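You operate a simulated robot arm through the tools that you are given. There is no shell and no other tool. Be economical: measure what you need, move in short steps, check, and stop when the job is done.

You run a simulated two-armed robot. Do the job below in one go: nothing can be reset, and whatever is moved stays where it is left.

Task
Take the blue tea towel from the table top and lay it out flat on the top of the breakfast bar.

Only the result counts: the job must be done as asked and must still hold three seconds after the hand-in. Knocking over, shifting, dropping, spilling or breaking anything else fails it. Flat cloth is picked up by pressing the open fingertips on it (5 to 10 N) and closing them slowly along it; thin cloth reads only 2 to 8 mm in the jaws.

Robot
Two 7-joint arms with two-finger parallel grippers on one trunk, on a base that drives. Base frame: it is fixed to the floor where the robot stands at the start and does not move with it; the origin is under the middle of the robot, x ahead of it, y to its left, z up; the surface under the hand at the start is at about z = 75. Readings come in cm, degrees, newtons and seconds.
The left shoulder is at the start at [11, 16.9, 130.7], the right one opposite. With the tool pointing down near the work surface each hand reaches from about 44 to 74 cm from the robot's upright axis, wherever it stands, measured 20 degrees to its own side. Places, roughly: top of the breakfast bar [40, 220, 90]. Payload 1.57 kg a hand.
Tool frame (each hand has its own): the origin (TCP) lies between the finger pads and is the grasp point; the fingertips stand 3 cm ahead of it; z points along the fingers, y is the line along which they close. The gripper opens to 8 cm. The fingers are 1.7 cm wide and 1.2 cm thick; the gripper's body (4 by 8.2 cm) begins 8 cm behind the TCP.
Orientation is that of the tool frame in the base frame, as a unit quaternion [w, x, y, z]. With the fingers straight down and closing along the base's y, the tool's x points along the base's -x, its y along +y and its z along -z.

Tools
- The arms move only by the tool step_arm. It takes "left_series", "right_series" or both (then of equal length, played together; a hand with none holds still); each is one flat list of numbers, 7 for each row, row after row: the shift along the tool's x, y, z in cm, then the turn, a rotation vector about the tool's x, y, z in degrees, then the finger opening in cm, from 0 to 8. In form: [tx, ty, tz, rx, ry, rz, fingers, tx, ty, tz, rx, ry, rz, fingers, ...]. A call has 1 to 20 rows; each row shifts and turns the commanded pose from where the row before left it, along the tool's axes as they then stand. Rows are played at 5 a second. More than 5 cm and 8.6 degrees between two rows, or a gripper value outside its range, and nothing of the call is played. A pose out of reach is approached as far as the arm can. The call stops where the force on the tool passes 40 N (or 10 N more than at its start, if that is more) or the arm is blocked; 0.2 s more then pass. Each finger travels about 7.2 cm/s and halts on what it meets, pressing with about 23 N; the grip force reading is that of the motor and also rises with nothing between the fingers. The clock runs only during rows and for 0.2 s after the last one: add rows that do not move to give the fingers time. The reply holds the time, the measured pose of the TCP, the force on the tool along the base axes, the opening and the grip force, in the units named above and with some noise, with the torque about the TCP (base axes, N m) and any sound that the robot's microphone picked up.
- Cameras (640 x 400 px; columns grow to the right, rows downward): "scene" is now at [14.95, 3.78, 148.96]; the picture's right is [0.46, -0.89, -0.00], its down [-0.67, -0.35, -0.66] and it looks along [0.58, 0.30, -0.75] (base axes); focal length 274 px, centre (320, 200). "left" rides on the left gripper at [7.2, 0.7, -12.2] in its tool frame; the picture's right is [-0.09, 1.00, 0.00], its down [-0.84, -0.08, -0.54] and it looks along [-0.54, -0.05, 0.84] (tool axes); focal length 238 px, centre (320, 200). "right" rides on the right gripper at [7.2, -0.7, -12.2] in its tool frame; the picture's right is [0.09, 1.00, 0.00], its down [-0.84, 0.08, -0.54] and it looks along [-0.54, 0.05, 0.84] (tool axes); focal length 238 px, centre (320, 200). There is no depth. A picture from a camera that has moved, and an enlarged one, comes with that camera's place and axes in the base frame and with its lens.
- capture(camera): a new picture of that camera. The clock stands still meanwhile.
- lift_body(by): slides the trunk up (or, below 0, down) by that many cm; the arms and the scene camera ride with it, the base frame stays. It gives what a move gives, with no picture.
- drive_base(legs): drives the robot by 1 to 6 legs, each [ahead, left, turn to the left] in cm, cm and degrees, along the robot's own axes; the way and the turn of a leg run together, so that a leg with both is an arc; at most 150 cm and 180 degrees a leg. The arms and the cameras ride along, it lands a little off, and it stops where it bumps. It gives what a move gives.
- pan_tilt(pan, tilt): turns the head with the scene camera to pan (to the left, within 86 degrees either way) and tilt (down, from -29 to 69), counted from straight ahead of the robot. It gives what a move gives.
- enlarge(camera, box): a new picture of the part [left, top, right, bottom] of that camera's present view, enlarged. The clock stands still meanwhile.
- job_done(): hands the job in; it is judged then, once.

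Go step by step. Nothing tells you exact positions but the pictures and the camera data: compare them with the known pose of the tool, close in by small moves and look again before you grip or let go. The budget is 120 turns and 100 pictures, counting those below and the enlarged ones. Unless the task says otherwise, let go and move clear before handing in, and close with one line.

The tools are called after ">>>" by a JSON object that holds its "api" and its "payload". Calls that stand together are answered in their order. step_arm: Moves the arms, as the interface text tells. Its arguments: {"type":"object","properties":{"left_series":{"type":"array","items":{"type":"number"}},"right_series":{"type":"array","items":{"type":"number"}}},"required":[]} The other tools are called the same way: lift_body (by) slides the trunk up or down; drive_base (legs) drives the base; pan_tilt (pan, tilt) turns the head that bears the scene camera; capture (camera) takes a picture; enlarge (camera, box) takes an enlarged picture of a part of a camera's view; job_done () hands the job in.

At the start:

```text
t: 0.0
left_eef_pos: [54.89, 48.22, 100.05]
left_orientation: [0.001, -0.001, 1.0, 0.0]
left_wrist_force: [0.5, -0.3, 0.0]
left_moment: [0.02, 0.0, -0.01]
left_width: 8.01
left_grip_force: 0.1
right_eef_pos: [71.83, -6.02, 88.6]
right_orientation: [0.0, 0.001, 1.0, 0.001]
right_wrist_force: [-0.2, -0.2, 0.2]
right_moment: [-0.02, 0.03, -0.01]
right_width: 8.02
right_grip_force: 0.1
trunk travel left (down, up): [-62.1, 26.9]
robot x, y, heading: [0.28, -0.01, -0.0]
head pan, tilt: [27.5, 48.8]
```

scene: 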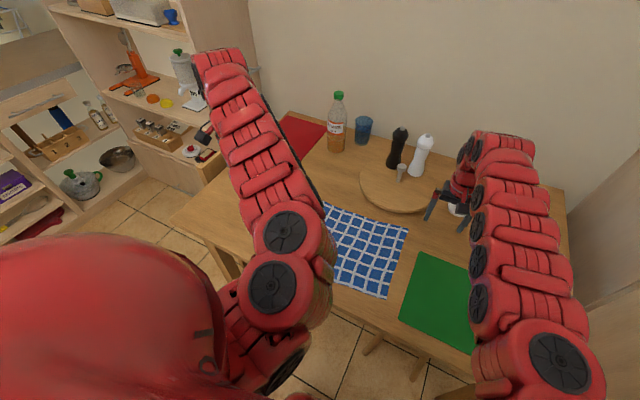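
right: 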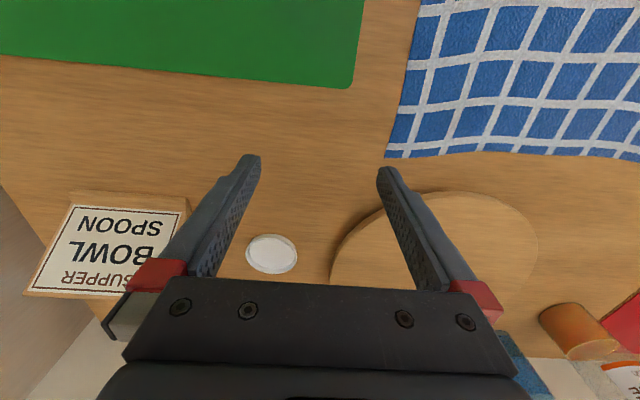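
left: 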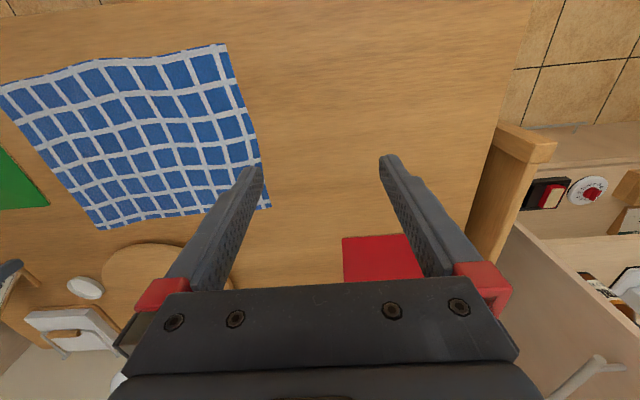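

The towel lies at about x 46–74, y 1–37 on the table (z about 75), and the bar is far to my left. I'll look toward the bar first.

>>> {"api": "pan_tilt", "payload": {"pan": 80, "tilt": 20}}

>>> {"api": "capture", "payload": {"camera": "scene"}}

```text
t: 1.2
left_eef_pos: [54.93, 48.18, 99.89]
left_orientation: [0.0, -0.001, 1.0, 0.0]
left_wrist_force: [0.6, -0.2, 1.5]
left_moment: [0.0, -0.03, -0.01]
left_width: 8.0
left_grip_force: 0.2
right_eef_pos: [71.87, -6.16, 88.47]
right_orientation: [0.0, -0.001, 1.0, 0.0]
right_wrist_force: [0.1, 1.1, 0.2]
right_moment: [0.02, -0.04, 0.0]
right_width: 8.0
right_grip_force: 0.0
trunk travel left (down, up): [-62.1, 26.9]
robot x, y, heading: [0.17, 0.1, 0.0]
head pan, tilt: [80.0, 20.0]
```

```text
96 pictures are left
camera scene: at [9.64, 9.35, 153.35], right [0.98, -0.17, 0.0], down [-0.06, -0.34, -0.94], along [0.16, 0.93, -0.34], focal length 274 px, centre (320, 200)
```

scene: 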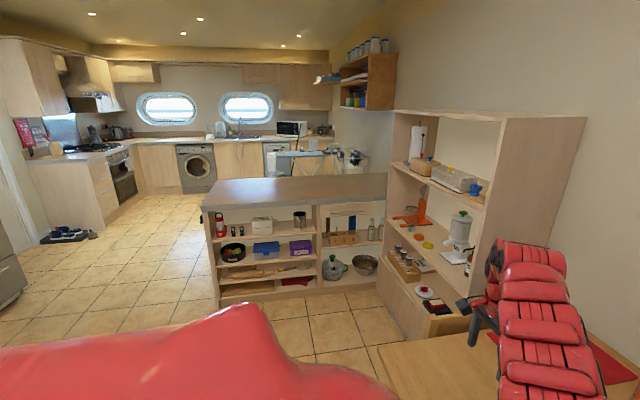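

The bar top appears mostly empty, with its front edge around y=181, x from −36 to 90. I'll enlarge it, and look at the towel's near corners from the right camera later.

>>> {"api": "enlarge", "payload": {"camera": "scene", "box": [180, 120, 420, 270]}}

>>> {"api": "pan_tilt", "payload": {"pan": 20, "tilt": 62}}

>>> {"api": "capture", "payload": {"camera": "scene"}}

```text
2.67 times, centred on (300, 195) of scene
camera zoom: at [9.64, 9.35, 153.35], right [0.98, -0.17, 0.0], down [-0.06, -0.34, -0.94], along [0.16, 0.93, -0.34], focal length 730 px, centre (373, 213)
```

zoom: 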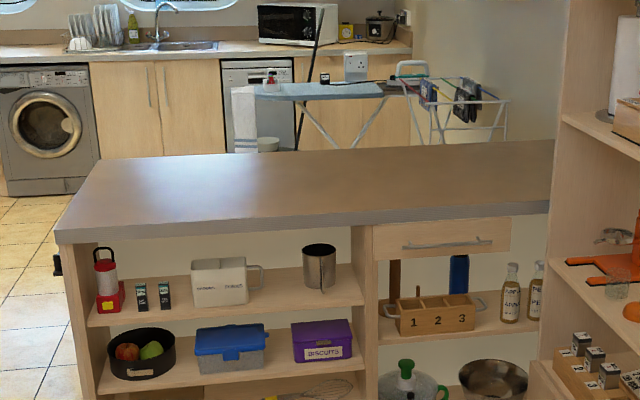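

```text
t: 2.5
left_eef_pos: [54.92, 48.15, 99.9]
left_orientation: [0.0, -0.001, 1.0, 0.0]
left_wrist_force: [0.0, -0.7, 0.7]
left_moment: [0.06, 0.01, -0.04]
left_width: 8.01
left_grip_force: 0.0
right_eef_pos: [72.03, -5.98, 88.63]
right_orientation: [0.0, 0.0, 1.0, 0.0]
right_wrist_force: [0.5, 0.6, -0.5]
right_moment: [0.04, -0.02, 0.01]
right_width: 7.99
right_grip_force: 0.1
trunk travel left (down, up): [-62.1, 26.9]
robot x, y, heading: [0.32, 0.2, 0.2]
head pan, tilt: [20.0, 62.0]
```

```text
94 pictures are left
camera scene: at [14.06, 2.39, 147.31], right [0.34, -0.94, 0.0], down [-0.83, -0.3, -0.47], along [0.44, 0.16, -0.88], focal length 274 px, centre (320, 200)
```

scene: 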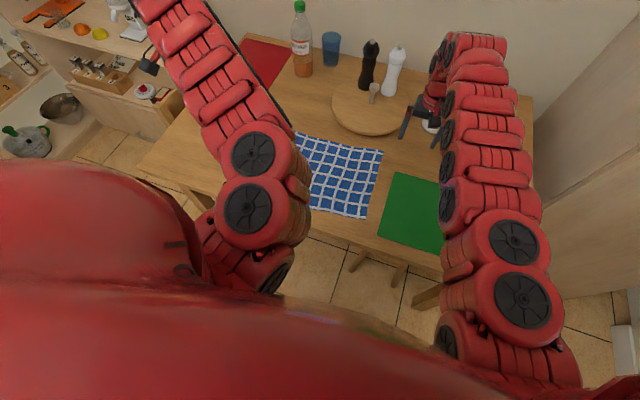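

The bar top is clear. I'll bring both hands above the towel's near corners (left ≈ [48.5, 33.5], right ≈ [51, 4]).

>>> {"api": "step_arm", "payload": {"left_series": [1.07, -2.44, 2.5, 0, 0, 0, 6, 1.07, -2.44, 2.5, 0, 0, 0, 6, 1.07, -2.44, 2.5, 0, 0, 0, 6, 1.07, -2.44, 2.5, 0, 0, 0, 6, 1.07, -2.44, 2.5, 0, 0, 0, 6, 1.07, -2.44, 2.5, 0, 0, 0, 6], "right_series": [3.5, 1.67, 0, 0, 0, 0, 6, 3.5, 1.67, 0, 0, 0, 0, 6, 3.5, 1.67, 0, 0, 0, 0, 6, 3.5, 1.67, 0, 0, 0, 0, 6, 3.5, 1.67, 1.8, 0, 0, 0, 6, 3.5, 1.67, 1.8, 0, 0, 0, 6]}}

>>> {"api": "capture", "payload": {"camera": "left"}}

>>> {"api": "capture", "payload": {"camera": "right"}}

```text
t: 3.9
left_eef_pos: [54.54, 47.55, 99.12]
left_orientation: [0.0, 0.0, 1.0, 0.0]
left_wrist_force: [0.1, -0.1, -0.1]
left_moment: [-0.02, -0.02, 0.02]
left_width: 6.0
left_grip_force: 0.1
left hand out of reach, approached as far as the arm can: row 1, 2, 3, 4, 5, 6
right_eef_pos: [57.54, 7.13, 83.23]
right_orientation: [0.0, 0.0, 1.0, -0.001]
right_wrist_force: [0.0, 0.2, 0.1]
right_moment: [0.0, 0.0, 0.03]
right_width: 6.02
right_grip_force: 0.1
right hand out of reach, approached as far as the arm can: row 3, 4, 5, 6
trunk travel left (down, up): [-62.1, 26.9]
robot x, y, heading: [-0.15, 0.04, 0.2]
head pan, tilt: [20.0, 62.0]
```

```text
93 pictures are left
camera left: at [47.31, 48.2, 111.27], right [0.09, 1.0, 0.0], down [0.84, -0.08, 0.54], along [0.54, -0.05, -0.84], focal length 238 px, centre (320, 200)
```

left: 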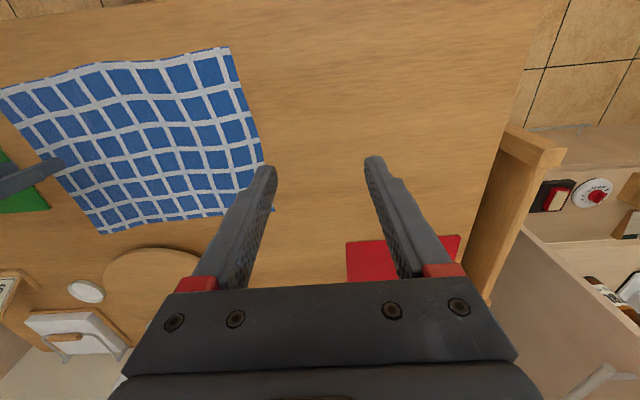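

```text
92 pictures are left
camera right: at [50.39, 6.54, 95.38], right [-0.09, 1.0, 0.0], down [0.84, 0.08, 0.54], along [0.54, 0.05, -0.84], focal length 238 px, centre (320, 200)
```

right: 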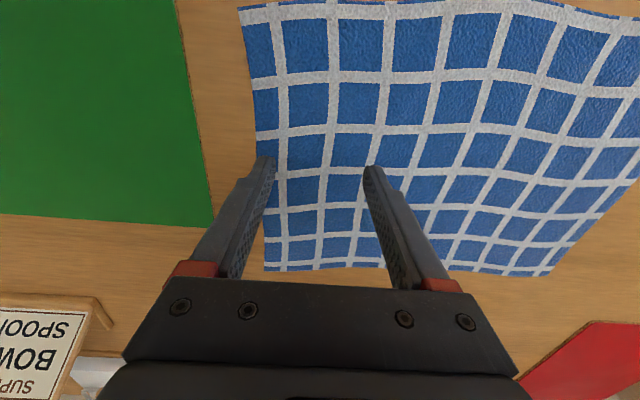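

The arms can't reach inward that far; the hands work best about 18 cm to each side. I'll shift the base back 8 and left 19 to centre on the towel.

>>> {"api": "drive_base", "payload": {"legs": [[-8, 0, 0], [0, 19, 0]]}}

>>> {"api": "capture", "payload": {"camera": "scene"}}

```text
t: 6.1
left_eef_pos: [46.5, 66.34, 99.26]
left_orientation: [0.0, -0.001, 1.0, 0.001]
left_wrist_force: [-0.6, 0.7, 0.6]
left_moment: [-0.04, -0.03, 0.01]
left_width: 6.0
left_grip_force: 0.1
right_eef_pos: [49.53, 25.88, 83.36]
right_orientation: [-0.001, -0.001, 1.0, -0.001]
right_wrist_force: [0.7, -0.9, -0.5]
right_moment: [0.01, -0.02, 0.0]
right_width: 5.99
right_grip_force: 0.0
trunk travel left (down, up): [-62.1, 26.9]
robot x, y, heading: [-8.1, 18.94, 0.1]
head pan, tilt: [20.0, 62.0]
```

```text
91 pictures are left
camera scene: at [5.98, 21.3, 147.31], right [0.34, -0.94, 0.0], down [-0.83, -0.3, -0.47], along [0.44, 0.16, -0.88], focal length 274 px, centre (320, 200)
```

scene: 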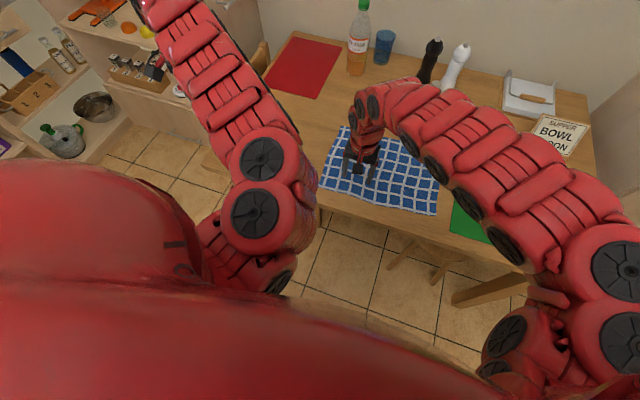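

Now moving both hands over their corners again.

>>> {"api": "step_arm", "payload": {"left_series": [-0.25, -4.1, 1.5, 0, 0, 0, 6, -0.25, -4.1, 1.5, 0, 0, 0, 6, -0.25, -4.1, 1.5, 0, 0, 0, 6, -0.25, -4.1, 1.5, 0, 0, 0, 6, -0.25, -4.1, 1.5, 0, 0, 0, 6, -0.25, -4.1, 1.5, 0, 0, 0, 6, -0.25, -4.1, 1.5, 0, 0, 0, 6, -0.25, -4.1, 1.5, 0, 0, 0, 6], "right_series": [-0.19, -2.74, 0, 0, 0, 0, 6, -0.19, -2.74, 0, 0, 0, 0, 6, -0.19, -2.74, 0, 0, 0, 0, 6, -0.19, -2.74, 0, 0, 0, 0, 6, -0.19, -2.74, 0, 0, 0, 0, 6, -0.19, -2.74, 0, 0, 0, 0, 6, -0.19, -2.74, 0, 0, 0, 0, 6, -0.19, -2.74, 0, 0, 0, 0, 6]}}

>>> {"api": "capture", "payload": {"camera": "left"}}

>>> {"api": "capture", "payload": {"camera": "right"}}

```text
t: 7.9
left_eef_pos: [46.56, 65.15, 98.92]
left_orientation: [-0.001, 0.002, 1.0, 0.0]
left_wrist_force: [-0.8, 0.6, 0.4]
left_moment: [0.01, -0.01, -0.02]
left_width: 5.99
left_grip_force: 0.0
left hand out of reach, approached as far as the arm can: row 1, 2, 3, 4, 5, 6, 7, 8
right_eef_pos: [54.63, 4.97, 81.91]
right_orientation: [-0.003, -0.001, 1.0, 0.0]
right_wrist_force: [-0.1, -0.5, -0.3]
right_moment: [0.01, 0.02, -0.01]
right_width: 6.03
right_grip_force: 0.1
right hand out of reach, approached as far as the arm can: row 1, 2, 3, 4, 5, 6
trunk travel left (down, up): [-62.1, 26.9]
robot x, y, heading: [-7.98, 18.77, -0.0]
head pan, tilt: [20.0, 62.0]
```

```text
90 pictures are left
camera left: at [39.42, 65.8, 111.1], right [0.1, 1.0, 0.0], down [0.84, -0.08, 0.54], along [0.54, -0.05, -0.84], focal length 238 px, centre (320, 200)
```

left: 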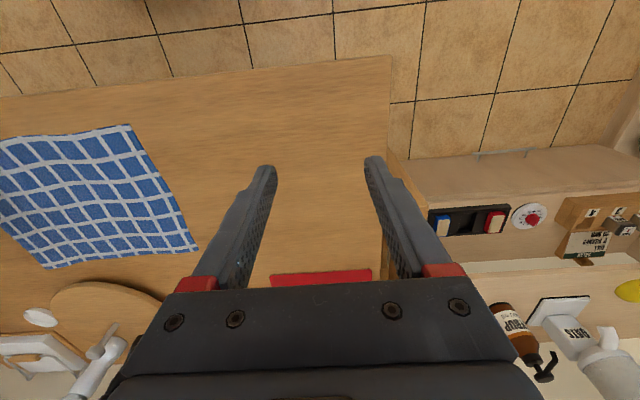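

```text
89 pictures are left
camera right: at [47.57, 4.34, 94.04], right [-0.09, 1.0, 0.0], down [0.84, 0.08, 0.54], along [0.54, 0.05, -0.84], focal length 238 px, centre (320, 200)
```

right: 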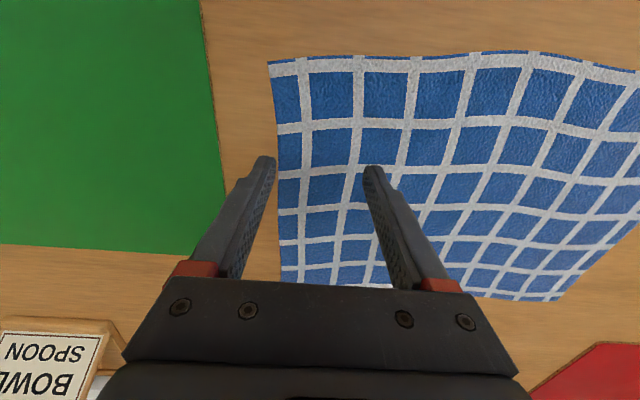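

The left arm sits at a joint limit; I'll extend it forward and up first, then swing it inward.

>>> {"api": "step_arm", "payload": {"left_series": [-3, 0, 2, 0, 0, 0, 6, -3, 0, 2, 0, 0, 0, 6, -3, 0, 2, 0, 0, 0, 6, 0, -4, 0, 0, 0, 0, 6, 0, -4, 0, 0, 0, 0, 6, 0, -4, 0, 0, 0, 0, 6]}}

```text
t: 9.3
left_eef_pos: [55.29, 53.15, 92.96]
left_orientation: [0.0, -0.002, 1.0, 0.0]
left_wrist_force: [-1.4, -0.3, 0.2]
left_moment: [0.05, 0.01, -0.01]
left_width: 6.0
left_grip_force: 0.1
right_eef_pos: [54.72, 5.06, 81.95]
right_orientation: [-0.002, -0.002, 1.0, 0.0]
right_wrist_force: [0.1, 0.0, 0.0]
right_moment: [0.0, 0.01, 0.0]
right_width: 5.99
right_grip_force: 0.2
trunk travel left (down, up): [-62.1, 26.9]
robot x, y, heading: [-8.43, 18.97, 0.2]
head pan, tilt: [20.0, 62.0]
```

>>> {"api": "step_arm", "payload": {"left_series": [0, -4, 1.5, 0, 0, 0, 6, 0, -4, 1.5, 0, 0, 0, 6, 0, -4, 1.5, 0, 0, 0, 6, 0, -4, 1.5, 0, 0, 0, 6, 0, -4, 1.5, 0, 0, 0, 6, 2.5, 0, 0, 0, 0, 0, 6, 2.5, 0, 0, 0, 0, 0, 6], "right_series": [2, 0, 0, 0, 0, 0, 6, 2, 0, 0, 0, 0, 0, 6, 0, 0, 0, 0, 0, 0, 6, 0, 0, 0, 0, 0, 0, 6, 0, 0, 0, 0, 0, 0, 6, 0, 0, 0, 0, 0, 0, 6, 0, 0, 0, 0, 0, 0, 6]}}

```text
t: 10.9
left_eef_pos: [53.04, 33.37, 82.99]
left_orientation: [0.0, -0.001, 1.0, 0.0]
left_wrist_force: [0.5, -0.3, 0.6]
left_moment: [-0.01, 0.02, -0.01]
left_width: 6.01
left_grip_force: 0.0
left hand out of reach, approached as far as the arm can: row 6, 7
right_eef_pos: [54.22, 5.4, 80.58]
right_orientation: [-0.002, -0.001, 1.0, -0.001]
right_wrist_force: [0.1, 0.5, -0.5]
right_moment: [-0.03, -0.01, 0.04]
right_width: 6.0
right_grip_force: 0.2
right hand out of reach, approached as far as the arm can: row 1, 2
trunk travel left (down, up): [-62.1, 26.9]
robot x, y, heading: [-7.72, 18.76, 0.1]
head pan, tilt: [20.0, 62.0]
```

The inner limit relaxes with a bigger shoulder-to-hand drop, so I'll raise the trunk 14 cm and lower the hands.

>>> {"api": "lift_body", "payload": {"by": 14}}

>>> {"api": "step_arm", "payload": {"left_series": [0, 0, 4, 0, 0, 0, 6, 0, 0, 4, 0, 0, 0, 6, 1, 0, 3, 0, 0, 0, 6, 1.5, 0, 2, 0, 0, 0, 6, 1.5, 0, 0, 0, 0, 0, 6, 0, 0, 0, 0, 0, 0, 6], "right_series": [0, 0, 4, 0, 0, 0, 6, 0, 0, 4, 0, 0, 0, 6, 0.5, 0, 2, 0, 0, 0, 6, 1, -0.4, 1, 0, 0, 0, 6, 1.5, -0.4, 0, 0, 0, 0, 6, 0, 0, 0, 0, 0, 0, 6]}}

>>> {"api": "capture", "payload": {"camera": "left"}}

>>> {"api": "capture", "payload": {"camera": "right"}}

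```text
t: 12.6
left_eef_pos: [53.0, 33.24, 96.95]
left_orientation: [0.0, 0.0, 1.0, 0.0]
left_wrist_force: [-0.1, -0.6, 0.5]
left_moment: [0.0, 0.01, -0.02]
left_width: 6.01
left_grip_force: 0.0
right_eef_pos: [54.25, 5.38, 94.62]
right_orientation: [-0.002, -0.002, 1.0, 0.0]
right_wrist_force: [-0.4, -0.4, -0.5]
right_moment: [0.01, 0.0, 0.02]
right_width: 5.98
right_grip_force: 0.0
trunk travel left (down, up): [-76.1, 12.9]
robot x, y, heading: [-8.02, 19.11, 0.1]
head pan, tilt: [20.0, 62.0]
```

```text
t: 14.0
left_eef_pos: [49.17, 33.1, 84.07]
left_orientation: [0.0, 0.0, 1.0, 0.0]
left_wrist_force: [0.7, -0.3, -1.1]
left_moment: [-0.03, -0.02, -0.02]
left_width: 6.0
left_grip_force: 0.0
right_eef_pos: [51.17, 4.39, 83.57]
right_orientation: [-0.002, -0.001, 1.0, -0.001]
right_wrist_force: [0.4, -0.1, -0.6]
right_moment: [0.0, -0.02, 0.05]
right_width: 5.99
right_grip_force: 0.0
trunk travel left (down, up): [-76.1, 12.9]
robot x, y, heading: [-8.31, 18.99, 0.2]
head pan, tilt: [20.0, 62.0]
```

```text
88 pictures are left
camera left: at [41.99, 33.82, 96.21], right [0.09, 1.0, 0.0], down [0.84, -0.08, 0.54], along [0.54, -0.05, -0.84], focal length 238 px, centre (320, 200)
```

left: 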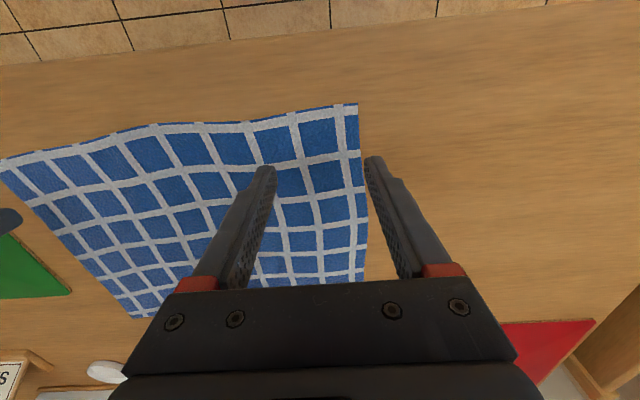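

```text
87 pictures are left
camera right: at [44.02, 3.89, 95.7], right [-0.09, 1.0, 0.0], down [0.84, 0.08, 0.54], along [0.54, 0.05, -0.84], focal length 238 px, centre (320, 200)
```

right: 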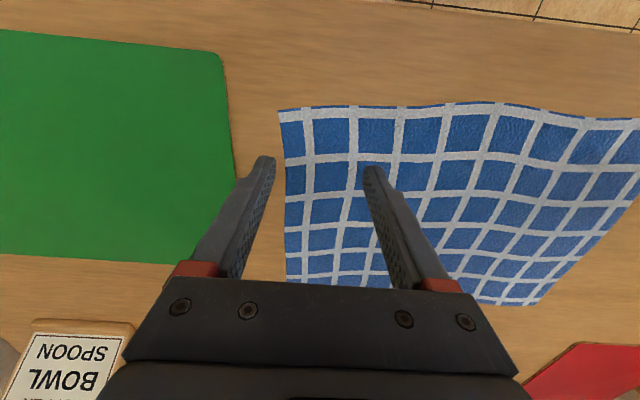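

Left corner at ≈[46.3, 36.7], right corner at ≈[48.7, 1.0]. Fine adjust and descend near the cloth.

>>> {"api": "step_arm", "payload": {"left_series": [0.8, -0.4, 2.5, 0, 0, 0, 6, 0, 0, 2.5, 0, 0, 0, 6, 0, 0, 0.5, 0, 0, 0, 6, 0, 0, 0, 0, 0, 0, 6], "right_series": [0.7, 0.5, 2.3, 0, 0, 0, 6, 0, 0, 2.2, 0, 0, 0, 6, 0, 0, 0.5, 0, 0, 0, 6, 0, 0, 0, 0, 0, 0, 6]}}

>>> {"api": "capture", "payload": {"camera": "left"}}

>>> {"api": "capture", "payload": {"camera": "right"}}

```text
t: 15.0
left_eef_pos: [48.17, 32.83, 78.58]
left_orientation: [0.001, -0.001, 1.0, 0.0]
left_wrist_force: [-0.5, 0.3, 0.7]
left_moment: [-0.02, -0.01, -0.02]
left_width: 6.0
left_grip_force: 0.1
right_eef_pos: [50.36, 5.01, 78.79]
right_orientation: [-0.001, -0.001, 1.0, 0.0]
right_wrist_force: [-0.9, -0.7, 0.7]
right_moment: [-0.01, -0.02, -0.01]
right_width: 5.98
right_grip_force: 0.1
trunk travel left (down, up): [-76.1, 12.9]
robot x, y, heading: [-7.97, 18.73, 0.1]
head pan, tilt: [20.0, 62.0]
```

```text
86 pictures are left
camera left: at [41.0, 33.46, 90.83], right [0.09, 1.0, 0.0], down [0.84, -0.08, 0.54], along [0.54, -0.05, -0.84], focal length 238 px, centre (320, 200)
```

left: 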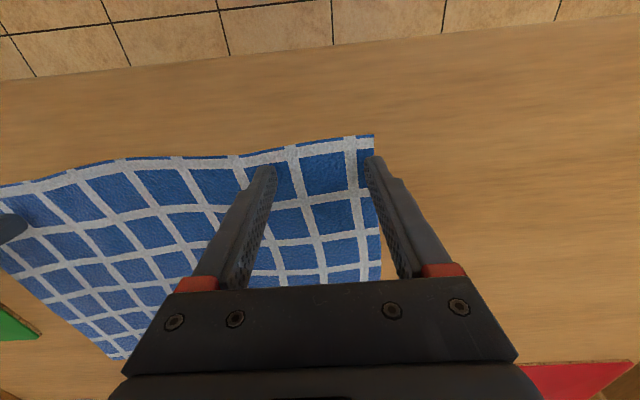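

```text
85 pictures are left
camera right: at [43.19, 4.44, 90.84], right [-0.09, 1.0, 0.0], down [0.84, 0.08, 0.54], along [0.54, 0.05, -0.84], focal length 238 px, centre (320, 200)
```

right: 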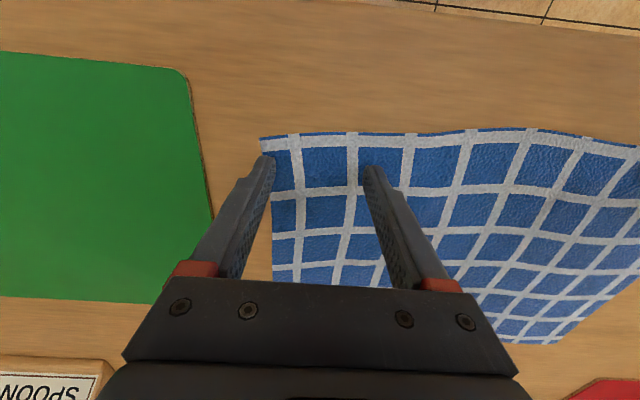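

Tips hover just over the cloth; lowering in small steps to feel contact.

>>> {"api": "step_arm", "payload": {"left_series": [0, -0.6, 0.3, 0, 0, 0, 6, 0, 0, 0.3, 0, 0, 0, 6, 0, 0, 0, 0, 0, 0, 6], "right_series": [0, 0.3, 0.4, 0, 0, 0, 6, 0, 0, 0.4, 0, 0, 0, 6, 0, 0, 0, 0, 0, 0, 6]}}

```text
t: 15.8
left_eef_pos: [48.0, 32.36, 78.12]
left_orientation: [0.002, -0.001, 1.0, -0.001]
left_wrist_force: [0.4, 0.2, 1.6]
left_moment: [0.02, 0.01, 0.04]
left_width: 6.02
left_grip_force: 0.0
right_eef_pos: [50.28, 5.34, 78.03]
right_orientation: [0.001, -0.001, 1.0, -0.001]
right_wrist_force: [-0.2, 2.4, 28.0]
right_moment: [-0.37, 0.13, -0.05]
right_width: 5.97
right_grip_force: 0.0
trunk travel left (down, up): [-76.1, 12.9]
robot x, y, heading: [-7.95, 18.78, 0.3]
head pan, tilt: [20.0, 62.0]
```

>>> {"api": "step_arm", "payload": {"left_series": [0, 0, 0.13, 0, 0, 0, 6, 0, 0, 0, 0, 0, 0, 6], "right_series": [0, 0, -0.15, 0, 0, 0, 6, 0, 0, 0, 0, 0, 0, 6]}}

```text
t: 16.4
left_eef_pos: [48.13, 32.27, 78.2]
left_orientation: [0.004, -0.001, 1.0, 0.0]
left_wrist_force: [-4.4, 2.7, 24.3]
left_moment: [0.16, 0.15, 0.02]
left_width: 6.0
left_grip_force: 0.0
right_eef_pos: [50.17, 5.36, 78.12]
right_orientation: [0.0, 0.0, 1.0, 0.001]
right_wrist_force: [1.6, 2.0, 10.1]
right_moment: [-0.18, -0.03, 0.03]
right_width: 5.95
right_grip_force: 0.0
trunk travel left (down, up): [-76.1, 12.9]
robot x, y, heading: [-8.32, 19.18, 0.1]
head pan, tilt: [20.0, 62.0]
```

>>> {"api": "step_arm", "payload": {"left_series": [0, 0, -0.1, 0, 0, 0, 6, 0, 0, 0, 0, 0, 0, 6], "right_series": [0, 0, -0.02, 0, 0, 0, 6, 0, 0, 0, 0, 0, 0, 6]}}

```text
t: 17.0
left_eef_pos: [48.02, 32.23, 78.13]
left_orientation: [0.002, -0.001, 1.0, 0.0]
left_wrist_force: [-2.1, 5.7, 22.8]
left_moment: [0.2, 0.14, 0.03]
left_width: 6.0
left_grip_force: 0.1
right_eef_pos: [50.19, 5.39, 78.06]
right_orientation: [-0.001, -0.001, 1.0, 0.0]
right_wrist_force: [1.1, -0.2, 2.8]
right_moment: [-0.1, -0.04, 0.02]
right_width: 5.98
right_grip_force: 0.0
trunk travel left (down, up): [-76.1, 12.9]
robot x, y, heading: [-8.35, 18.94, 0.2]
head pan, tilt: [20.0, 62.0]
```

>>> {"api": "step_arm", "payload": {"left_series": [0, 0, -0.12, 0, 0, 0, 6, 0, 0, 0, 0, 0, 0, 6], "right_series": [0, 0, 0.03, 0, 0, 0, 6, 0, 0, 0, 0, 0, 0, 6]}}

```text
t: 17.6
left_eef_pos: [47.95, 32.09, 78.24]
left_orientation: [0.001, 0.0, 1.0, -0.001]
left_wrist_force: [1.7, 0.2, 5.6]
left_moment: [0.09, -0.02, -0.02]
left_width: 6.01
left_grip_force: 0.1
right_eef_pos: [50.17, 5.26, 78.08]
right_orientation: [-0.002, -0.001, 1.0, -0.001]
right_wrist_force: [-5.3, 1.1, 19.0]
right_moment: [-0.4, 0.16, -0.14]
right_width: 5.96
right_grip_force: 0.1
trunk travel left (down, up): [-76.1, 12.9]
robot x, y, heading: [-8.26, 18.75, 0.1]
head pan, tilt: [20.0, 62.0]
```

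Left presses ~6 N, right a bit high; I'll ease the right and close both slowly.

>>> {"api": "step_arm", "payload": {"left_series": [0, 0, 0.01, 0, 0, 0, 6, 0, 0, 0, 0, 0, 0, 5.5, 0, 0, 0, 0, 0, 0, 5, 0, 0, 0, 0, 0, 0, 4.5, 0, 0, 0, 0, 0, 0, 4, 0, 0, 0, 0, 0, 0, 3.5, 0, 0, 0, 0, 0, 0, 3, 0, 0, 0, 0, 0, 0, 2.5], "right_series": [0, 0, -0.06, 0, 0, 0, 6, 0, 0, 0, 0, 0, 0, 5.5, 0, 0, 0, 0, 0, 0, 5, 0, 0, 0, 0, 0, 0, 4.5, 0, 0, 0, 0, 0, 0, 4, 0, 0, 0, 0, 0, 0, 3.5, 0, 0, 0, 0, 0, 0, 3, 0, 0, 0, 0, 0, 0, 2.5]}}

>>> {"api": "capture", "payload": {"camera": "left"}}

>>> {"api": "capture", "payload": {"camera": "right"}}

```text
t: 19.4
left_eef_pos: [48.06, 32.19, 78.02]
left_orientation: [0.001, -0.001, 1.0, -0.001]
left_wrist_force: [0.2, -1.6, 9.9]
left_moment: [0.01, 0.05, 0.02]
left_width: 2.38
left_grip_force: 0.1
right_eef_pos: [50.26, 5.42, 78.11]
right_orientation: [-0.001, -0.001, 1.0, 0.0]
right_wrist_force: [0.1, 1.3, 11.0]
right_moment: [-0.08, 0.03, 0.04]
right_width: 2.34
right_grip_force: 0.1
trunk travel left (down, up): [-76.1, 12.9]
robot x, y, heading: [-8.42, 18.85, -0.1]
head pan, tilt: [20.0, 62.0]
```

```text
84 pictures are left
camera left: at [40.83, 32.86, 90.34], right [0.09, 1.0, 0.0], down [0.84, -0.08, 0.54], along [0.54, -0.05, -0.84], focal length 238 px, centre (320, 200)
```

left: 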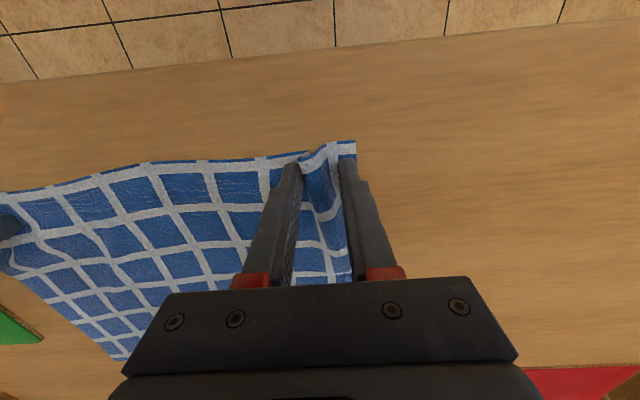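

```text
83 pictures are left
camera right: at [43.12, 4.76, 90.23], right [-0.09, 1.0, 0.0], down [0.84, 0.08, 0.54], along [0.54, 0.05, -0.84], focal length 238 px, centre (320, 200)
```

right: 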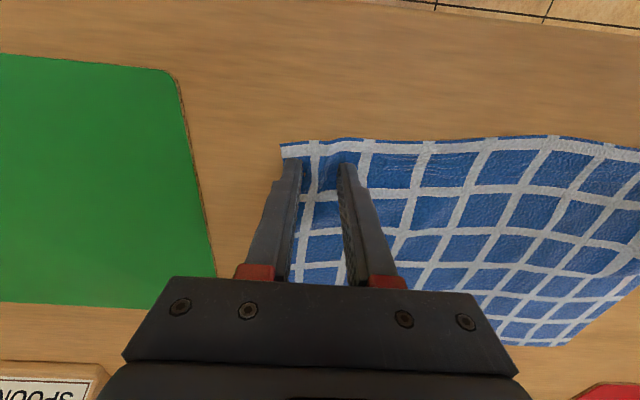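

The cloth is bunching between both pairs of fingers. Continuing to close.

>>> {"api": "step_arm", "payload": {"left_series": [0, 0, 0, 0, 0, 0, 2, 0, 0, 0, 0, 0, 0, 1.5, 0, 0, 0, 0, 0, 0, 1, 0, 0, 0, 0, 0, 0, 0.5, 0, 0, 0, 0, 0, 0, 0, 0, 0, 0, 0, 0, 0, 0, 0, 0, 0, 0, 0, 0, 0], "right_series": [0, 0, 0, 0, 0, 0, 2, 0, 0, 0, 0, 0, 0, 1.5, 0, 0, 0, 0, 0, 0, 1, 0, 0, 0, 0, 0, 0, 0.5, 0, 0, 0, 0, 0, 0, 0, 0, 0, 0, 0, 0, 0, 0, 0, 0, 0, 0, 0, 0, 0]}}

>>> {"api": "capture", "payload": {"camera": "left"}}

>>> {"api": "capture", "payload": {"camera": "right"}}

```text
t: 21.0
left_eef_pos: [48.07, 32.14, 78.2]
left_orientation: [0.001, 0.0, 1.0, -0.001]
left_wrist_force: [0.9, -12.3, 6.3]
left_moment: [-0.35, 0.03, -0.02]
left_width: 0.26
left_grip_force: 23.6
right_eef_pos: [50.23, 5.24, 78.03]
right_orientation: [-0.001, -0.001, 1.0, 0.0]
right_wrist_force: [-1.1, 11.3, 12.9]
right_moment: [0.33, 0.06, -0.03]
right_width: 0.19
right_grip_force: 23.1
trunk travel left (down, up): [-76.1, 12.9]
robot x, y, heading: [-8.14, 19.08, 0.1]
head pan, tilt: [20.0, 62.0]
```

```text
82 pictures are left
camera left: at [40.82, 32.79, 90.34], right [0.09, 1.0, 0.0], down [0.84, -0.08, 0.54], along [0.54, -0.05, -0.84], focal length 238 px, centre (320, 200)
```

left: 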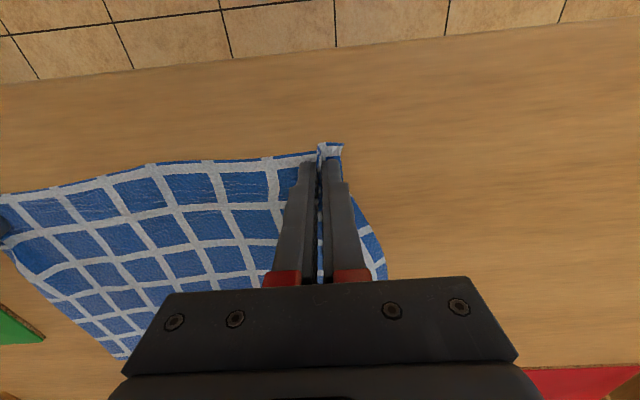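

```text
81 pictures are left
camera right: at [43.11, 4.78, 90.23], right [-0.09, 1.0, 0.0], down [0.84, 0.08, 0.54], along [0.54, 0.05, -0.84], focal length 238 px, centre (320, 200)
```

right: 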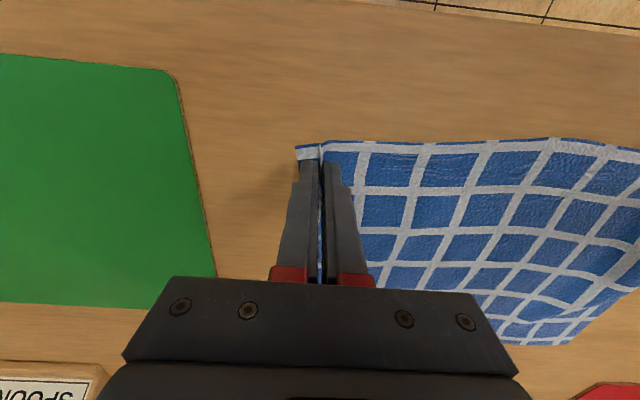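

Both grips hold cloth (2–2.6 mm) and it's taut between the hands. I'll ease them slightly together, and lift straight up.

>>> {"api": "step_arm", "payload": {"left_series": [0, -0.3, -0.3, 0, 0, 0, 0, 0, -0.1, -0.7, 0, 0, 0, 0, 0, 0, -1, 0, 0, 0, 0, -0.5, 0, -1, 0, 0, 0, 0], "right_series": [0, 0.3, -0.3, 0, 0, 0, 0, 0, 0.1, -0.7, 0, 0, 0, 0, 0, 0, -1, 0, 0, 0, 0, -0.5, 0, -1, 0, 0, 0, 0]}}

>>> {"api": "lift_body", "payload": {"by": 6}}

>>> {"api": "capture", "payload": {"camera": "scene"}}

>>> {"api": "capture", "payload": {"camera": "left"}}

```text
t: 22.0
left_eef_pos: [48.68, 31.94, 81.01]
left_orientation: [0.001, -0.001, 1.0, 0.0]
left_wrist_force: [0.0, -2.9, -0.1]
left_moment: [-0.07, -0.03, -0.04]
left_width: 0.24
left_grip_force: 23.3
right_eef_pos: [50.99, 5.75, 81.02]
right_orientation: [-0.001, 0.0, 1.0, -0.001]
right_wrist_force: [-0.4, 2.1, 0.2]
right_moment: [0.05, 0.03, 0.03]
right_width: 0.21
right_grip_force: 23.0
trunk travel left (down, up): [-76.1, 12.9]
robot x, y, heading: [-7.62, 17.97, 0.0]
head pan, tilt: [20.0, 62.0]
```

```text
t: 23.0
left_eef_pos: [48.72, 31.84, 86.98]
left_orientation: [-0.001, -0.001, 1.0, 0.0]
left_wrist_force: [0.0, -2.1, -1.1]
left_moment: [-0.04, -0.01, 0.0]
left_width: 0.26
left_grip_force: 22.6
right_eef_pos: [50.85, 5.78, 86.9]
right_orientation: [-0.001, -0.001, 1.0, -0.001]
right_wrist_force: [-0.7, 1.6, -0.1]
right_moment: [0.08, 0.01, -0.01]
right_width: 0.21
right_grip_force: 23.1
trunk travel left (down, up): [-82.1, 6.9]
robot x, y, heading: [-8.13, 18.66, 0.3]
head pan, tilt: [20.0, 62.0]
```

```text
80 pictures are left
camera scene: at [6.04, 21.24, 167.3], right [0.34, -0.94, 0.0], down [-0.83, -0.3, -0.47], along [0.44, 0.16, -0.88], focal length 274 px, centre (320, 200)
```

scene: 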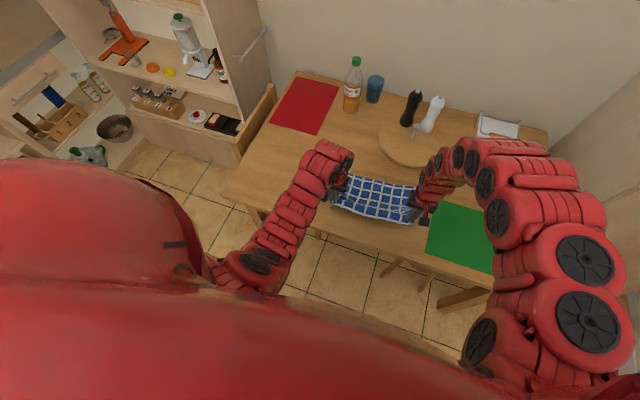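

```text
79 pictures are left
camera left: at [41.52, 32.52, 99.24], right [0.09, 1.0, 0.0], down [0.84, -0.08, 0.54], along [0.54, -0.05, -0.84], focal length 238 px, centre (320, 200)
```

left: 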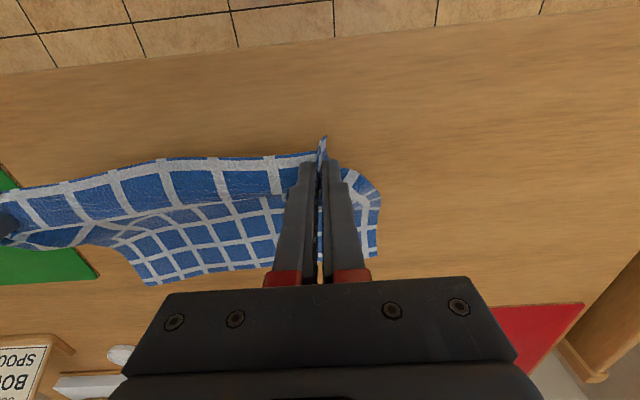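

The towel is held by its near edge. Next, raise trunk to top, back off 12 cm, then raise the arms while extending forward so the towel hangs free.

>>> {"api": "lift_body", "payload": {"by": 6.8}}

>>> {"api": "drive_base", "payload": {"legs": [[-12, 0, 0]]}}

>>> {"api": "step_arm", "payload": {"left_series": [-1, 0, -2, 0, 0, 0, 0, -1, 0, -2, 0, 0, 0, 0, -1, 0, -2, 0, 0, 0, 0, -1, 0, -2, 0, 0, 0, 0, -1, 0, -2, 0, 0, 0, 0, -1, 0, -2, 0, 0, 0, 0, -1, 0, -2, 0, 0, 0, 0, -1, 0, -2, 0, 0, 0, 0, -1, 0, -2, 0, 0, 0, 0, -1, 0, -2, 0, 0, 0, 0, -1, 0, -2, 0, 0, 0, 0, -1, 0, -2, 0, 0, 0, 0, -1, 0, -2, 0, 0, 0, 0, -1, 0, -2, 0, 0, 0, 0], "right_series": [-0.9, 0, -2, 0, 0, 0, 0, -0.9, 0, -2, 0, 0, 0, 0, -0.9, 0, -2, 0, 0, 0, 0, -0.9, 0, -2, 0, 0, 0, 0, -0.9, 0, -2, 0, 0, 0, 0, -0.9, 0, -2, 0, 0, 0, 0, -0.9, 0, -2, 0, 0, 0, 0, -0.9, 0, -2, 0, 0, 0, 0, -0.9, 0, -2, 0, 0, 0, 0, -0.9, 0, -2, 0, 0, 0, 0, -0.9, 0, -2, 0, 0, 0, 0, -0.9, 0, -2, 0, 0, 0, 0, -0.9, 0, -2, 0, 0, 0, 0, -0.9, 0, -2, 0, 0, 0, 0]}}

>>> {"api": "capture", "payload": {"camera": "scene"}}

```text
t: 24.1
left_eef_pos: [48.81, 31.87, 93.82]
left_orientation: [0.0, -0.001, 1.0, 0.001]
left_wrist_force: [0.2, -1.3, -0.9]
left_moment: [-0.03, -0.01, -0.04]
left_width: 0.25
left_grip_force: 23.4
right_eef_pos: [50.95, 5.81, 93.66]
right_orientation: [-0.002, -0.001, 1.0, 0.001]
right_wrist_force: [-0.9, 2.0, 0.4]
right_moment: [0.04, 0.02, 0.0]
right_width: 0.23
right_grip_force: 22.9
trunk travel left (down, up): [-88.9, 0.1]
robot x, y, heading: [-7.95, 18.78, 0.3]
head pan, tilt: [20.0, 62.0]
```

```text
t: 25.3
left_eef_pos: [36.68, 31.96, 93.9]
left_orientation: [0.0, -0.001, 1.0, -0.001]
left_wrist_force: [0.3, -1.5, 0.0]
left_moment: [-0.04, 0.01, 0.0]
left_width: 0.25
left_grip_force: 23.1
right_eef_pos: [38.82, 5.73, 93.65]
right_orientation: [-0.002, -0.002, 1.0, 0.0]
right_wrist_force: [-0.3, 2.0, 0.3]
right_moment: [0.04, -0.02, 0.02]
right_width: 0.22
right_grip_force: 22.7
trunk travel left (down, up): [-88.9, 0.1]
robot x, y, heading: [-20.04, 18.93, 0.5]
head pan, tilt: [20.0, 62.0]
```

```text
t: 28.3
left_eef_pos: [50.81, 31.88, 121.78]
left_orientation: [0.001, -0.001, 1.0, 0.001]
left_wrist_force: [0.1, -0.9, 0.5]
left_moment: [-0.05, 0.0, -0.01]
left_width: 0.25
left_grip_force: 23.4
right_eef_pos: [51.5, 5.83, 121.76]
right_orientation: [-0.001, -0.002, 1.0, 0.0]
right_wrist_force: [0.0, 2.5, 0.3]
right_moment: [0.04, 0.0, 0.01]
right_width: 0.22
right_grip_force: 23.2
trunk travel left (down, up): [-88.9, 0.1]
robot x, y, heading: [-20.3, 18.54, 0.0]
head pan, tilt: [20.0, 62.0]
```

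```text
78 pictures are left
camera scene: at [-6.05, 21.26, 174.1], right [0.34, -0.94, 0.0], down [-0.83, -0.3, -0.47], along [0.44, 0.16, -0.88], focal length 274 px, centre (320, 200)
```

scene: 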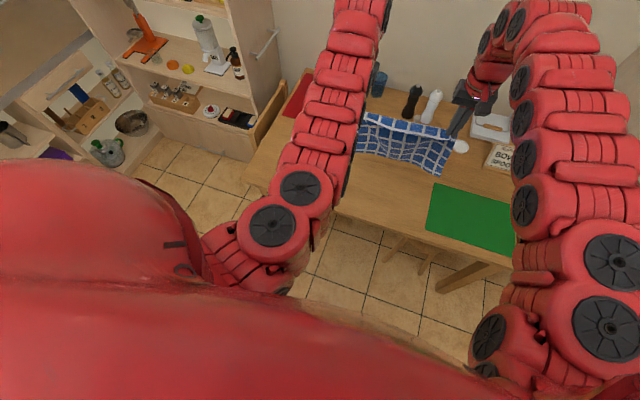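

The towel hangs freely. I'll back away 20 cm, turn left 90°, go ahead 85 cm and shift right 42 cm, then look.

>>> {"api": "step_arm", "payload": {"left_series": [0, 0, -2, 0, 0, 0, 0, 0, 0, -2, 0, 0, 0, 0], "right_series": [0, 0, -2, 0, 0, 0, 0, 0, 0, -2, 0, 0, 0, 0]}}

>>> {"api": "drive_base", "payload": {"legs": [[-20, 0, 0], [0, 0, 90], [80, 0, 0], [0, -42, 0]]}}

>>> {"api": "pan_tilt", "payload": {"pan": 0, "tilt": 40}}

>>> {"api": "capture", "payload": {"camera": "scene"}}

```text
t: 28.9
left_eef_pos: [50.42, 31.9, 125.91]
left_orientation: [-0.001, -0.002, 1.0, 0.0]
left_wrist_force: [-0.9, -0.8, 0.4]
left_moment: [-0.04, -0.02, 0.03]
left_width: 0.27
left_grip_force: 22.8
right_eef_pos: [51.58, 5.85, 125.73]
right_orientation: [-0.001, -0.002, 1.0, 0.001]
right_wrist_force: [0.9, 1.2, -0.5]
right_moment: [0.01, 0.02, 0.02]
right_width: 0.2
right_grip_force: 22.7
trunk travel left (down, up): [-88.9, 0.1]
robot x, y, heading: [-19.81, 18.81, 0.3]
head pan, tilt: [20.0, 62.0]
```

```text
t: 40.4
left_eef_pos: [-14.62, 169.56, 125.73]
left_orientation: [-0.001, 0.715, -0.699, 0.002]
left_wrist_force: [0.9, 0.0, 0.5]
left_moment: [0.0, -0.02, -0.01]
left_width: 0.26
left_grip_force: 23.2
right_eef_pos: [11.4, 171.2, 125.67]
right_orientation: [0.0, 0.715, -0.699, 0.002]
right_wrist_force: [-1.4, -0.1, 0.2]
right_moment: [0.0, 0.03, 0.01]
right_width: 0.23
right_grip_force: 23.3
trunk travel left (down, up): [-88.9, 0.1]
robot x, y, heading: [-0.19, 99.08, 91.3]
head pan, tilt: [20.0, 62.0]
```

```text
t: 41.3
left_eef_pos: [-14.41, 169.68, 125.89]
left_orientation: [0.0, 0.715, -0.699, 0.0]
left_wrist_force: [1.1, -0.5, 0.3]
left_moment: [0.01, -0.02, -0.05]
left_width: 0.29
left_grip_force: 22.9
right_eef_pos: [11.53, 171.19, 125.73]
right_orientation: [0.0, 0.715, -0.699, 0.001]
right_wrist_force: [-0.1, 0.1, -0.8]
right_moment: [-0.04, 0.04, 0.0]
right_width: 0.21
right_grip_force: 23.1
trunk travel left (down, up): [-88.9, 0.1]
robot x, y, heading: [0.24, 98.93, 91.1]
head pan, tilt: [0.0, 40.0]
```

```text
77 pictures are left
camera scene: at [-0.36, 116.0, 177.0], right [1.0, 0.02, 0.0], down [0.01, -0.64, -0.77], along [-0.02, 0.77, -0.64], focal length 274 px, centre (320, 200)
```

scene: 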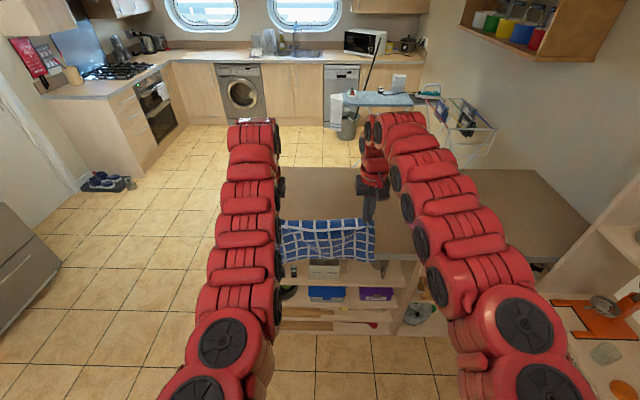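

The robot faces the bar (front edge y≈183). The towel hangs above bar height. I'll drive 36 cm nearer and check.

>>> {"api": "drive_base", "payload": {"legs": [[36, 0, -1.1]]}}

>>> {"api": "pan_tilt", "payload": {"pan": 0, "tilt": 60}}

>>> {"api": "capture", "payload": {"camera": "scene"}}

>>> {"api": "capture", "payload": {"camera": "left"}}

```text
t: 43.6
left_eef_pos: [-13.3, 205.55, 125.85]
left_orientation: [0.001, -0.707, 0.707, 0.001]
left_wrist_force: [1.5, 0.0, 0.4]
left_moment: [-0.03, 0.0, -0.07]
left_width: 0.25
left_grip_force: 23.0
right_eef_pos: [12.78, 206.67, 125.84]
right_orientation: [0.0, -0.707, 0.708, 0.0]
right_wrist_force: [-0.3, 1.0, -0.4]
right_moment: [0.02, 0.01, 0.0]
right_width: 0.2
right_grip_force: 23.1
trunk travel left (down, up): [-88.9, 0.1]
robot x, y, heading: [-0.21, 135.09, 90.0]
head pan, tilt: [0.0, 40.0]
```

```text
t: 44.4
left_eef_pos: [-13.38, 205.88, 125.88]
left_orientation: [0.0, -0.707, 0.707, 0.0]
left_wrist_force: [0.9, 0.1, -0.6]
left_moment: [-0.03, -0.05, -0.04]
left_width: 0.27
left_grip_force: 23.1
right_eef_pos: [12.74, 206.81, 125.81]
right_orientation: [0.001, 0.707, -0.707, 0.001]
right_wrist_force: [-1.4, -0.1, 0.4]
right_moment: [-0.01, 0.01, -0.01]
right_width: 0.21
right_grip_force: 23.0
trunk travel left (down, up): [-88.9, 0.1]
robot x, y, heading: [-0.55, 135.32, 89.9]
head pan, tilt: [0.0, 60.0]
```

```text
76 pictures are left
camera scene: at [-0.43, 150.1, 174.33], right [1.0, 0.0, 0.0], down [0.0, -0.87, -0.5], along [0.0, 0.5, -0.87], focal length 274 px, centre (320, 200)
```

scene: 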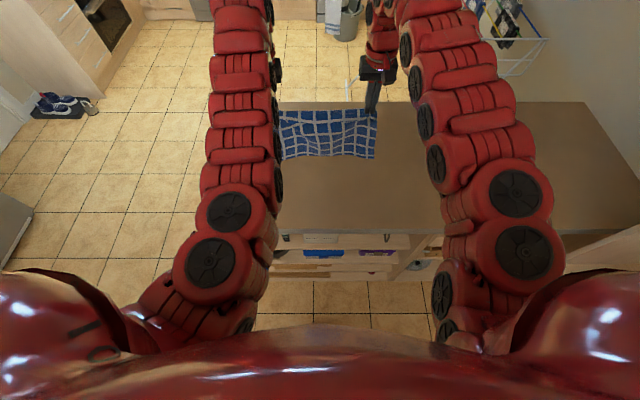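

```text
75 pictures are left
camera left: at [-13.95, 198.64, 138.0], right [-1.0, 0.09, 0.0], down [0.08, 0.84, 0.54], along [0.05, 0.54, -0.84], focal length 238 px, centre (320, 200)
```

left: 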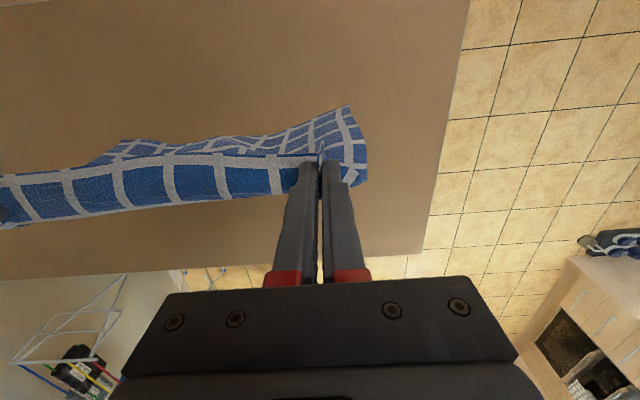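

Bar top spans y≈185–250 and x from −39. I'll move 10 cm more forward, then lower the hands so the towel's bottom edge nearly touches.

>>> {"api": "drive_base", "payload": {"legs": [[11, 0, 0]]}}

>>> {"api": "step_arm", "payload": {"left_series": [0, 0, 2, 0, 0, 0, 0, 0, 0, 2, 0, 0, 0, 0, -0.4, 0, 1, 0, 0, 0, 0, -0.4, 0, 0, 0, 0, 0, 0, 0, 0, 0, 0, 0, 0, 0], "right_series": [0, 0, 2, 0, 0, 0, 0, 0, 0, 2, 0, 0, 0, 0, 0, 0, 1, 0, 0, 0, 0, 0, 0, 0, 0, 0, 0, 0, 0, 0, 0, 0, 0, 0, 0]}}

>>> {"api": "capture", "payload": {"camera": "scene"}}

>>> {"api": "capture", "payload": {"camera": "right"}}

```text
t: 45.6
left_eef_pos: [-13.11, 216.39, 125.95]
left_orientation: [0.0, -0.706, 0.708, 0.001]
left_wrist_force: [0.3, -0.2, 0.8]
left_moment: [0.0, -0.02, -0.02]
left_width: 0.25
left_grip_force: 22.7
right_eef_pos: [12.89, 217.27, 125.87]
right_orientation: [-0.001, -0.706, 0.708, 0.0]
right_wrist_force: [-0.8, -0.1, -0.3]
right_moment: [0.01, 0.04, -0.04]
right_width: 0.23
right_grip_force: 22.9
trunk travel left (down, up): [-88.9, 0.1]
robot x, y, heading: [-0.71, 146.01, 89.8]
head pan, tilt: [0.0, 60.0]
```

```text
t: 46.8
left_eef_pos: [-13.07, 217.23, 120.75]
left_orientation: [0.0, -0.706, 0.708, 0.0]
left_wrist_force: [1.4, -0.5, -0.4]
left_moment: [0.0, -0.01, -0.06]
left_width: 0.25
left_grip_force: 23.2
right_eef_pos: [12.85, 217.46, 120.86]
right_orientation: [0.0, -0.707, 0.707, -0.001]
right_wrist_force: [-0.2, -0.2, 0.5]
right_moment: [0.02, 0.03, 0.02]
right_width: 0.23
right_grip_force: 22.8
trunk travel left (down, up): [-88.9, 0.1]
robot x, y, heading: [-0.46, 145.42, 89.9]
head pan, tilt: [0.0, 60.0]
```

```text
74 pictures are left
camera scene: at [-0.4, 160.67, 174.34], right [1.0, 0.0, 0.0], down [0.0, -0.87, -0.5], along [0.0, 0.5, -0.87], focal length 274 px, centre (320, 200)
```

scene: 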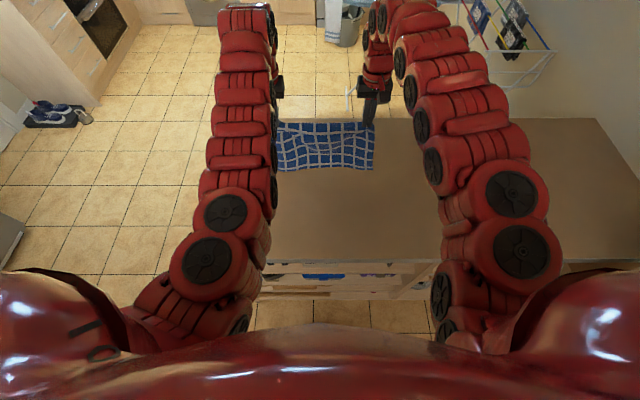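

```text
73 pictures are left
camera right: at [13.48, 210.35, 132.85], right [-1.0, -0.09, 0.0], down [-0.08, 0.84, 0.54], along [-0.05, 0.54, -0.84], focal length 238 px, centre (320, 200)
```

right: 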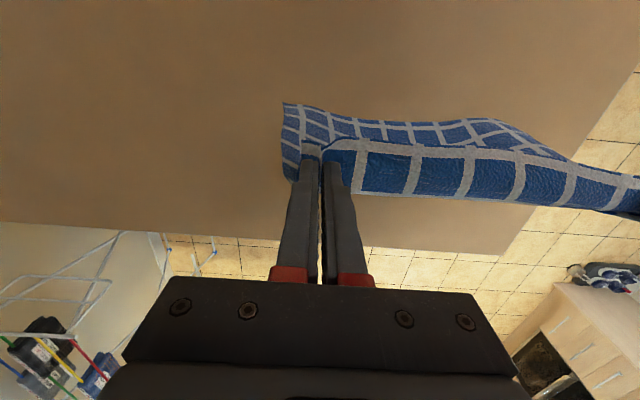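

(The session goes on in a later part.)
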